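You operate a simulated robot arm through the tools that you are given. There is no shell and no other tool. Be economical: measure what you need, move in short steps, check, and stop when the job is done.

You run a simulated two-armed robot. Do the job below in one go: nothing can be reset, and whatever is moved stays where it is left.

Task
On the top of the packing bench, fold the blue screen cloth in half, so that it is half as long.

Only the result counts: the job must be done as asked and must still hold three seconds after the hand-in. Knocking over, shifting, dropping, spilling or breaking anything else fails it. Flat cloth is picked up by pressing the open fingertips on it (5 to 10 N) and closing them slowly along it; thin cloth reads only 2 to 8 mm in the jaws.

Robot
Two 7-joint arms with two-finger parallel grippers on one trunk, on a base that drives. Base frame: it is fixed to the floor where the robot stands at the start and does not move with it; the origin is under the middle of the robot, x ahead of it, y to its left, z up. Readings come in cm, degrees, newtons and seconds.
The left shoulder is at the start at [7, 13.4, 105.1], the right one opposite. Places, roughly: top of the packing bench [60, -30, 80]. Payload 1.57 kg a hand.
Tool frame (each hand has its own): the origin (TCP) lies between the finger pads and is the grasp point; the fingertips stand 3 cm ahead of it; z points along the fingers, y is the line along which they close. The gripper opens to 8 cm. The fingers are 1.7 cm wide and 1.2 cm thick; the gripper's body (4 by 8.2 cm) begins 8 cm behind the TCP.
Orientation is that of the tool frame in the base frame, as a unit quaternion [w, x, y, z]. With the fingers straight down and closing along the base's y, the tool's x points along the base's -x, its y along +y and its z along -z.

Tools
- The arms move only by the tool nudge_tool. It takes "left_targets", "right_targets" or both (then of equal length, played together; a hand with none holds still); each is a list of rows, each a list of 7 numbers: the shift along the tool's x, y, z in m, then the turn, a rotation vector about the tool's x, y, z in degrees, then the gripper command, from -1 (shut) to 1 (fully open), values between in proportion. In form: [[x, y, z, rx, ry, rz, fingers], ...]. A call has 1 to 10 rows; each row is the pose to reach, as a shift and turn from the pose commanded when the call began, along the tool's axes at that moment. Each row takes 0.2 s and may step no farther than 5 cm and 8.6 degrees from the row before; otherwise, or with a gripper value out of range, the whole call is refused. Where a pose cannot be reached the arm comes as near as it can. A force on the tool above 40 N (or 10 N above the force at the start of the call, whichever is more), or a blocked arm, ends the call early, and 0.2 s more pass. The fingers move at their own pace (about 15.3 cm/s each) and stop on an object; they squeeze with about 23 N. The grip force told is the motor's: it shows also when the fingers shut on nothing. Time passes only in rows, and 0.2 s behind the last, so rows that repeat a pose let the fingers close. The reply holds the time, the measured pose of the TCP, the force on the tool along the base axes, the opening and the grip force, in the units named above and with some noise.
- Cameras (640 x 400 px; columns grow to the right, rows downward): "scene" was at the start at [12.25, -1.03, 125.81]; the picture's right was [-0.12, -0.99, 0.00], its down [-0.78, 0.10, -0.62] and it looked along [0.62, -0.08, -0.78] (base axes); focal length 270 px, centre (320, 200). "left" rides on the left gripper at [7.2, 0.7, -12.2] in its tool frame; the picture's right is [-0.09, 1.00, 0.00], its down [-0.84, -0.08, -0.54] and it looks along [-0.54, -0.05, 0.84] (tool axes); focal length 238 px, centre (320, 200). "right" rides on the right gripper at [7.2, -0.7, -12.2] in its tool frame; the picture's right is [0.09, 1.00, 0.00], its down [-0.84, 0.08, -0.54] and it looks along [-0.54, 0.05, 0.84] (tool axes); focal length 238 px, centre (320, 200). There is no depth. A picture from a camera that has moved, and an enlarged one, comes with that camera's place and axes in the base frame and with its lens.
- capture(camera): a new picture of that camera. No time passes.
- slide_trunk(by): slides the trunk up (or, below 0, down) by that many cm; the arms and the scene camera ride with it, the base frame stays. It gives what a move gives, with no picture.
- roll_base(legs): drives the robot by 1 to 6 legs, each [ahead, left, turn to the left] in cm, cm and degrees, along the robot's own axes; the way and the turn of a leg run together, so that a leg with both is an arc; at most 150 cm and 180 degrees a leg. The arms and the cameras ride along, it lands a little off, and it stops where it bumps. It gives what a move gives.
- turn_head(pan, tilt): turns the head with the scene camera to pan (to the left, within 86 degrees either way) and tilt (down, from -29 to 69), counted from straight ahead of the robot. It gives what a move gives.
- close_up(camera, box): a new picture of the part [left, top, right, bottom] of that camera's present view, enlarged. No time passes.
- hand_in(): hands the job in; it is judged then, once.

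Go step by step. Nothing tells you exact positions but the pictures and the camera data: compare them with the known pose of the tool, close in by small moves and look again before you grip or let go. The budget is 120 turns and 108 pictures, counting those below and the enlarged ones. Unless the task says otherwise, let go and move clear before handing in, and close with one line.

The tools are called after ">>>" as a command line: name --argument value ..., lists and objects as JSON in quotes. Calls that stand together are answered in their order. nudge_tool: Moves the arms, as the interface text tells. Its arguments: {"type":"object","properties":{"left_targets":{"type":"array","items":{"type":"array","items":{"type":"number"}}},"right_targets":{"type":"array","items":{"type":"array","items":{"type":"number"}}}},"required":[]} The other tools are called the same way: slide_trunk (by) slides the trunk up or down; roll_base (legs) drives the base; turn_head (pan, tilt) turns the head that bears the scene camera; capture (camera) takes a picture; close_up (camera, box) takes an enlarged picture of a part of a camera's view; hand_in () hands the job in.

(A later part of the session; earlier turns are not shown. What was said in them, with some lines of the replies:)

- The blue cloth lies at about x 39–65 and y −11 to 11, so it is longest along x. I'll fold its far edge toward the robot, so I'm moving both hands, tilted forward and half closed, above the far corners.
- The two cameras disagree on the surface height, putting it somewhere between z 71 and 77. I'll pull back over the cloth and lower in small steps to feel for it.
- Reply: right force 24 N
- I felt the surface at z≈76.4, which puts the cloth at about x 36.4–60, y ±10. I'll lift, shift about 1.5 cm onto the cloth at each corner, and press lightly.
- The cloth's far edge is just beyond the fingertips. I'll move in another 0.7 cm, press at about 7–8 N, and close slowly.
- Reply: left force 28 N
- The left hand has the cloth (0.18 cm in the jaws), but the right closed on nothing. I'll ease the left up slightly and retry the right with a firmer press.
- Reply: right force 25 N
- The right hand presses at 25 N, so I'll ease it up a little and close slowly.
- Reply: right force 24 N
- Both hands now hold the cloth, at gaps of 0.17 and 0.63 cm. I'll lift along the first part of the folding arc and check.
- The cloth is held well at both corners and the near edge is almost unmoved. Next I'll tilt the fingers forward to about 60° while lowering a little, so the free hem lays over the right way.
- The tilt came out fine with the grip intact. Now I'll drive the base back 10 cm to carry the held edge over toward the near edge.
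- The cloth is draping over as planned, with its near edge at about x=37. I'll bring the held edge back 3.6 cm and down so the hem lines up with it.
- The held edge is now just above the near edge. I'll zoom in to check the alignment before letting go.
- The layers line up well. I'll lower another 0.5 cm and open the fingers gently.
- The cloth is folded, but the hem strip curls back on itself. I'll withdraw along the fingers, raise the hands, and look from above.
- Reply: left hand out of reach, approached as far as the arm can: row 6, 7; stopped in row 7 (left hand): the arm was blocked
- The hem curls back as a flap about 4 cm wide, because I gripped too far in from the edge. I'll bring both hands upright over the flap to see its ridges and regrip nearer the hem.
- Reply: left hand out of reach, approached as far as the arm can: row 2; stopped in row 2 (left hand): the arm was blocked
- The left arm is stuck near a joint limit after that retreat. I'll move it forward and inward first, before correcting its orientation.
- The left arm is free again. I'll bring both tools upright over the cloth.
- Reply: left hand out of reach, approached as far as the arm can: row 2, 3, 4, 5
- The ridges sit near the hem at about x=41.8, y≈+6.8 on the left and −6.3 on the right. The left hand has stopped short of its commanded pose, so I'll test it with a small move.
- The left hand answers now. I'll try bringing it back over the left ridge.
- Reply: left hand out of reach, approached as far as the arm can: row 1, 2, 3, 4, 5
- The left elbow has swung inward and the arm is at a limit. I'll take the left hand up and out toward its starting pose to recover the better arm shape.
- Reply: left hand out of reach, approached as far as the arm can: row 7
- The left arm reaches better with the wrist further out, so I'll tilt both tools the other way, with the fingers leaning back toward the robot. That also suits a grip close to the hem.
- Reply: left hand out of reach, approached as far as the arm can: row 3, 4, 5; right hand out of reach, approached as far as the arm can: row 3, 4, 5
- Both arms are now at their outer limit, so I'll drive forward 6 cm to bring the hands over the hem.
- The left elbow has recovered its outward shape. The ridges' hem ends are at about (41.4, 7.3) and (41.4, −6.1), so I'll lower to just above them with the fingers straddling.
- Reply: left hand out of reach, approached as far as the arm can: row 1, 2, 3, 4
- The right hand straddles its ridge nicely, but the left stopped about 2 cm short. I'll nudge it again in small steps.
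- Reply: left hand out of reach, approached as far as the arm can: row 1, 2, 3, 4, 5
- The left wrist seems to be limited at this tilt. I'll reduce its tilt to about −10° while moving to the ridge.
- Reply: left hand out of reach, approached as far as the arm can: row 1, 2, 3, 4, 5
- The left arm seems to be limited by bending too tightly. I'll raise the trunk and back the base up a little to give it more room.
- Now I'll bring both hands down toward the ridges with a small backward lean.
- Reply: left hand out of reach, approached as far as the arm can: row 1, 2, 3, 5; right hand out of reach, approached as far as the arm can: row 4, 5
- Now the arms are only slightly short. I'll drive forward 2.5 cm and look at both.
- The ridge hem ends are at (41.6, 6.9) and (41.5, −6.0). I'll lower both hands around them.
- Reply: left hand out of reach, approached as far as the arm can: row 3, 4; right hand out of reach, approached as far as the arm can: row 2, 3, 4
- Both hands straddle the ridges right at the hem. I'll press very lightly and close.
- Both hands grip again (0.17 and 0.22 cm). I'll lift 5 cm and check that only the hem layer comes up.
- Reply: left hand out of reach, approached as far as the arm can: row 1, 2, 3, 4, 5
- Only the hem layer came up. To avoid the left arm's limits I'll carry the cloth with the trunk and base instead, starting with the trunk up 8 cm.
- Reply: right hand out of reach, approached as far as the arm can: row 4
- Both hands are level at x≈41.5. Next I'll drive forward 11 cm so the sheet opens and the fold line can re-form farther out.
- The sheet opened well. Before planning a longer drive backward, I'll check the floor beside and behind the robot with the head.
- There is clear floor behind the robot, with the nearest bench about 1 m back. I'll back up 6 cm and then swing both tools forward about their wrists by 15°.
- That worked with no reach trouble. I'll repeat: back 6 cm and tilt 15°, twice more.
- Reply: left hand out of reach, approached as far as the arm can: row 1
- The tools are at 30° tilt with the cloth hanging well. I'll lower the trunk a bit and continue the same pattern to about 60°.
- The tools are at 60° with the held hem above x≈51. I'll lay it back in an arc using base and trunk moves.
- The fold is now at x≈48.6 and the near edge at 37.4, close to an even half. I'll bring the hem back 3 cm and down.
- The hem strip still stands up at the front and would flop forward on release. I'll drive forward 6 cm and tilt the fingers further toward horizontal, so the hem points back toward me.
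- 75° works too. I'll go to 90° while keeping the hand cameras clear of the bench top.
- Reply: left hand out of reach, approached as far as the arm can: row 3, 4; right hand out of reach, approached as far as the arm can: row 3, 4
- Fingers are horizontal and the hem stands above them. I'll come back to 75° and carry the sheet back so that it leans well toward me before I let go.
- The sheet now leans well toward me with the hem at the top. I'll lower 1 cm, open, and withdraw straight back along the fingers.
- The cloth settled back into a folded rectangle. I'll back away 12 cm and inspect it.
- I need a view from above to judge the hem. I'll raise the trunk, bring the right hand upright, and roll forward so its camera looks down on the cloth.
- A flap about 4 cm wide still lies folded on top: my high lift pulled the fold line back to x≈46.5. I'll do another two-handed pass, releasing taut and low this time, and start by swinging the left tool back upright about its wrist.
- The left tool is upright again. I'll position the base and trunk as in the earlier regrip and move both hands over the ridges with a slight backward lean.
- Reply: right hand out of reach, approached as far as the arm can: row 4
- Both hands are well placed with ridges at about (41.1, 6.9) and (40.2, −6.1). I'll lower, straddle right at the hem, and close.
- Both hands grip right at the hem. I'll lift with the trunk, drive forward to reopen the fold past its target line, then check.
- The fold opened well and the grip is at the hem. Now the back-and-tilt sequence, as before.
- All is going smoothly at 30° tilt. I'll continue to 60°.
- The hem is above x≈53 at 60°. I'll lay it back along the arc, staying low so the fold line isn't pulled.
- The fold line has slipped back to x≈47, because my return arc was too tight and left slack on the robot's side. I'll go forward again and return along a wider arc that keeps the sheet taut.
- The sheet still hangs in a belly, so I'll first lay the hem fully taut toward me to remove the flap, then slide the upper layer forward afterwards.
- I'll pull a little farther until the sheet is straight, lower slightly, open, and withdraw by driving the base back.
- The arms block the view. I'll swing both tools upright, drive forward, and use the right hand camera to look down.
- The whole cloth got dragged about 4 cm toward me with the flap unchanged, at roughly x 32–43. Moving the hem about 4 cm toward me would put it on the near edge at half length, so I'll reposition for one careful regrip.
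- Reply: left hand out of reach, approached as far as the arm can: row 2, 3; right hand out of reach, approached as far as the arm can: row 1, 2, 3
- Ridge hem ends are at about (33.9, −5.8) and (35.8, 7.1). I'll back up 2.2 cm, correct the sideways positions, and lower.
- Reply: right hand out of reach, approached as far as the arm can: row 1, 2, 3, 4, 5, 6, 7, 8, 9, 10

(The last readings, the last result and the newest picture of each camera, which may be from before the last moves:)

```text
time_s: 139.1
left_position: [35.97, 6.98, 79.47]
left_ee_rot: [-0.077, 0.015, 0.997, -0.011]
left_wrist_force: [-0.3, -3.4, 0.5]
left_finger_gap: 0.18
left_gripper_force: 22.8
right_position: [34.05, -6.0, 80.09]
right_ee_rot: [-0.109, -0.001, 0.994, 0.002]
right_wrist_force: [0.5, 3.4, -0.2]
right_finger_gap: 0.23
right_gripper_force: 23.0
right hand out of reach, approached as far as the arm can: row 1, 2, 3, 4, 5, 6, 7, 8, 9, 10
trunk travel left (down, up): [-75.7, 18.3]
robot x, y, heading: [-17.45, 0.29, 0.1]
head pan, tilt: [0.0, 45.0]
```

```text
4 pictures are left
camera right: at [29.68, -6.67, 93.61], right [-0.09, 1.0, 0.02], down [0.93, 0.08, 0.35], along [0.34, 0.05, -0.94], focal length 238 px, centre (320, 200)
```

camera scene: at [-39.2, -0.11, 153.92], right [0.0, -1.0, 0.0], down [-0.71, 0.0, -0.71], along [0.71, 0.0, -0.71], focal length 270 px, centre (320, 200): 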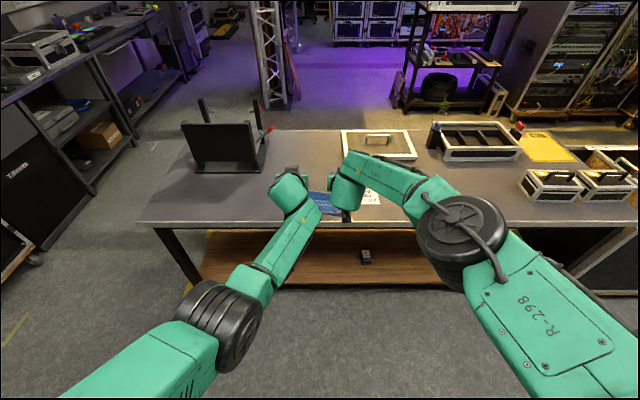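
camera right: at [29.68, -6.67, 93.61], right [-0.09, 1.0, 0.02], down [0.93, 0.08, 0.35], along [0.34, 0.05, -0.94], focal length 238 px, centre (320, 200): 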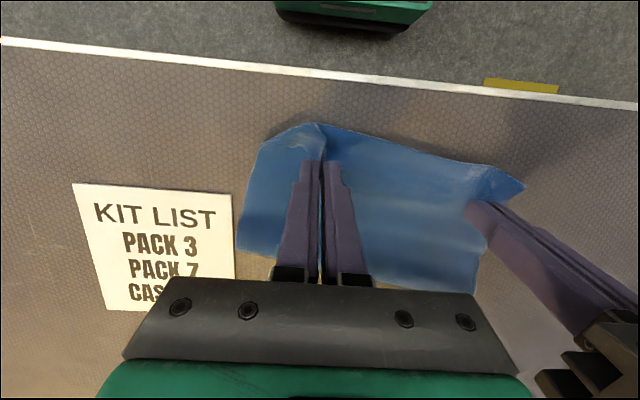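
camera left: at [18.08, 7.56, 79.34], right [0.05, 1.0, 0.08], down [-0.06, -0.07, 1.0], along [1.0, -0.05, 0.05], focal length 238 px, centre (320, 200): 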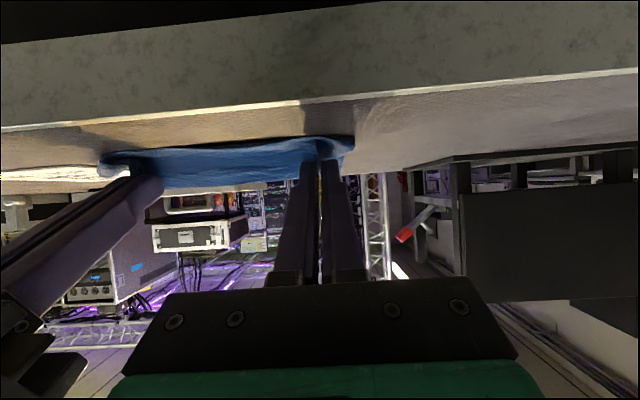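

Both hands hold the hem (0.18 and 0.23 cm). I'll lift 2.5 cm, bring the hem back 3.6 cm, lower, release, and rise straight up.

>>> slide_trunk --by 2.5

>>> roll_base --legs '[[-3.6, 0, 0]]'

>>> slide_trunk --by -2.2

>>> capture --camera "right"

```text
time_s: 139.8
left_position: [35.92, 7.02, 82.02]
left_ee_rot: [-0.078, 0.014, 0.997, -0.012]
left_wrist_force: [0.7, -4.2, 0.2]
left_finger_gap: 0.18
left_gripper_force: 22.7
right_position: [34.11, -5.97, 82.61]
right_ee_rot: [-0.11, 0.0, 0.994, 0.001]
right_wrist_force: [1.3, 3.6, -0.6]
right_finger_gap: 0.18
right_gripper_force: 22.9
trunk travel left (down, up): [-78.2, 15.8]
robot x, y, heading: [-17.34, 0.14, 0.1]
head pan, tilt: [0.0, 45.0]
```

```text
time_s: 140.6
left_position: [32.75, 6.95, 81.6]
left_ee_rot: [-0.079, 0.014, 0.997, -0.012]
left_wrist_force: [0.0, -4.7, 0.0]
left_finger_gap: 0.19
left_gripper_force: 23.4
right_position: [30.72, -6.08, 82.26]
right_ee_rot: [-0.111, 0.0, 0.994, 0.001]
right_wrist_force: [0.9, 4.4, 0.4]
right_finger_gap: 0.22
right_gripper_force: 23.7
trunk travel left (down, up): [-78.2, 15.8]
robot x, y, heading: [-20.98, -0.08, 0.0]
head pan, tilt: [0.0, 45.0]
```

```text
time_s: 141.3
left_position: [32.46, 7.0, 79.75]
left_ee_rot: [-0.077, 0.015, 0.997, -0.012]
left_wrist_force: [0.8, -2.8, 0.7]
left_finger_gap: 0.17
left_gripper_force: 23.1
right_position: [30.35, -5.9, 80.42]
right_ee_rot: [-0.109, 0.0, 0.994, 0.001]
right_wrist_force: [0.8, 2.8, -0.7]
right_finger_gap: 0.18
right_gripper_force: 23.6
trunk travel left (down, up): [-76.0, 18.0]
robot x, y, heading: [-20.93, 0.19, 0.0]
head pan, tilt: [0.0, 45.0]
```

```text
3 pictures are left
camera right: at [26.06, -6.68, 93.94], right [-0.09, 1.0, 0.02], down [0.93, 0.08, 0.35], along [0.35, 0.05, -0.94], focal length 238 px, centre (320, 200)
```

right: 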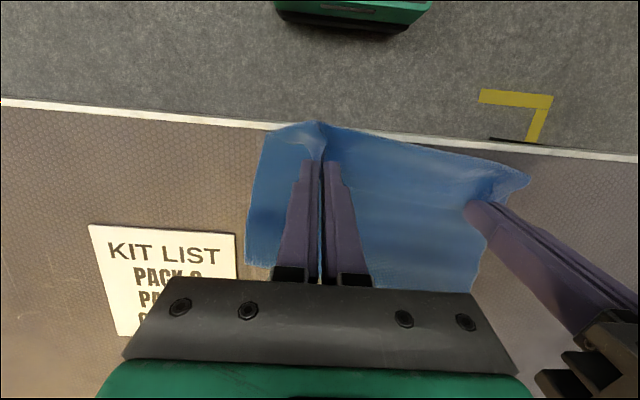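

The folded cloth now spans about 11–12 cm, half the original 24 cm. I'll release gently and rise straight up.

>>> nudge_tool --left_targets '[[0, 0, 0, 0, 0, 0, -0.85], [0, 0, 0, 0, 0, 0, -0.7], [0, 0, 0, 0, 0, 0, -0.5], [0, 0, 0, 0, 0, 0, -0.4], [0, 0, 0, 0, 0, 0, -0.4]]' --right_targets '[[0, 0, 0, 0, 0, 0, -0.85], [0, 0, 0, 0, 0, 0, -0.7], [0, 0, 0, 0, 0, 0, -0.5], [0, 0, 0, 0, 0, 0, -0.4], [0, 0, 0, 0, 0, 0, -0.4]]'

>>> slide_trunk --by 12

>>> capture --camera "right"

```text
time_s: 142.5
left_position: [32.47, 6.94, 79.58]
left_ee_rot: [-0.078, 0.013, 0.997, -0.012]
left_wrist_force: [-0.6, -0.6, -0.6]
left_finger_gap: 2.39
left_gripper_force: 0.1
right_position: [30.41, -6.01, 80.33]
right_ee_rot: [-0.109, 0.001, 0.994, 0.002]
right_wrist_force: [0.8, 0.5, -0.7]
right_finger_gap: 2.42
right_gripper_force: 0.0
trunk travel left (down, up): [-76.0, 18.0]
robot x, y, heading: [-20.93, -0.19, 0.2]
head pan, tilt: [0.0, 45.0]
```

```text
time_s: 144.0
left_position: [32.41, 6.92, 91.74]
left_ee_rot: [-0.078, 0.013, 0.997, -0.012]
left_wrist_force: [-0.1, -0.1, -0.5]
left_finger_gap: 2.41
left_gripper_force: 0.0
right_position: [30.54, -5.9, 92.4]
right_ee_rot: [-0.109, 0.0, 0.994, 0.002]
right_wrist_force: [-0.3, 0.1, -0.2]
right_finger_gap: 2.39
right_gripper_force: 0.0
trunk travel left (down, up): [-88.0, 6.0]
robot x, y, heading: [-21.25, 0.02, 0.2]
head pan, tilt: [0.0, 45.0]
```

```text
2 pictures are left
camera right: at [26.13, -6.7, 105.9], right [-0.09, 1.0, 0.02], down [0.93, 0.08, 0.35], along [0.34, 0.05, -0.94], focal length 238 px, centre (320, 200)
```

right: 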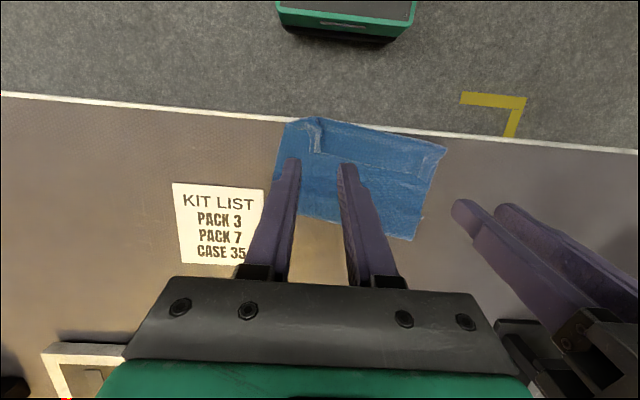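

The cloth is folded and spans about 12 cm from fold to near side, with the hem over the near edge. I'll back the hands away and take one last look.

>>> roll_base --legs '[[-8, 0, 0]]'

>>> close_up --camera "right" --box '[230, 100, 500, 300]'

```text
time_s: 145.1
left_position: [24.71, 7.06, 91.38]
left_ee_rot: [-0.079, 0.014, 0.997, -0.012]
left_wrist_force: [1.0, 1.4, -1.1]
left_finger_gap: 2.41
left_gripper_force: 0.1
right_position: [22.8, -6.0, 92.1]
right_ee_rot: [-0.112, -0.001, 0.994, 0.001]
right_wrist_force: [0.1, -0.4, -0.8]
right_finger_gap: 2.4
right_gripper_force: 0.1
trunk travel left (down, up): [-88.0, 6.0]
robot x, y, heading: [-29.13, 0.02, 0.1]
head pan, tilt: [0.0, 45.0]
```

```text
2.00 times, centred on (365, 200) of right
camera zoom: at [18.51, -6.68, 105.69], right [-0.09, 1.0, 0.02], down [0.94, 0.08, 0.34], along [0.34, 0.05, -0.94], focal length 477 px, centre (230, 200)
```

zoom: 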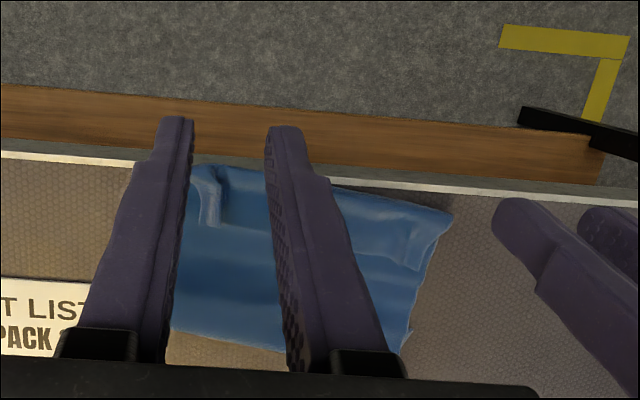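

The cloth lies folded on the bench top at about half its length, nothing else has moved, and both hands are open and clear. I'll hand it in.

>>> hand_in

```text
The job is handed in.
```

I folded the blue screen cloth on the packing bench to about 12 cm, half its original 24 cm, and handed it in, but the fold isn't neat. The free edge curls back in a flap about 3–4 cm wide, and the cloth sits slightly askew. It also slid toward the robot, so one corner now rests on the bench's front edge. Nothing else appears to have moved.
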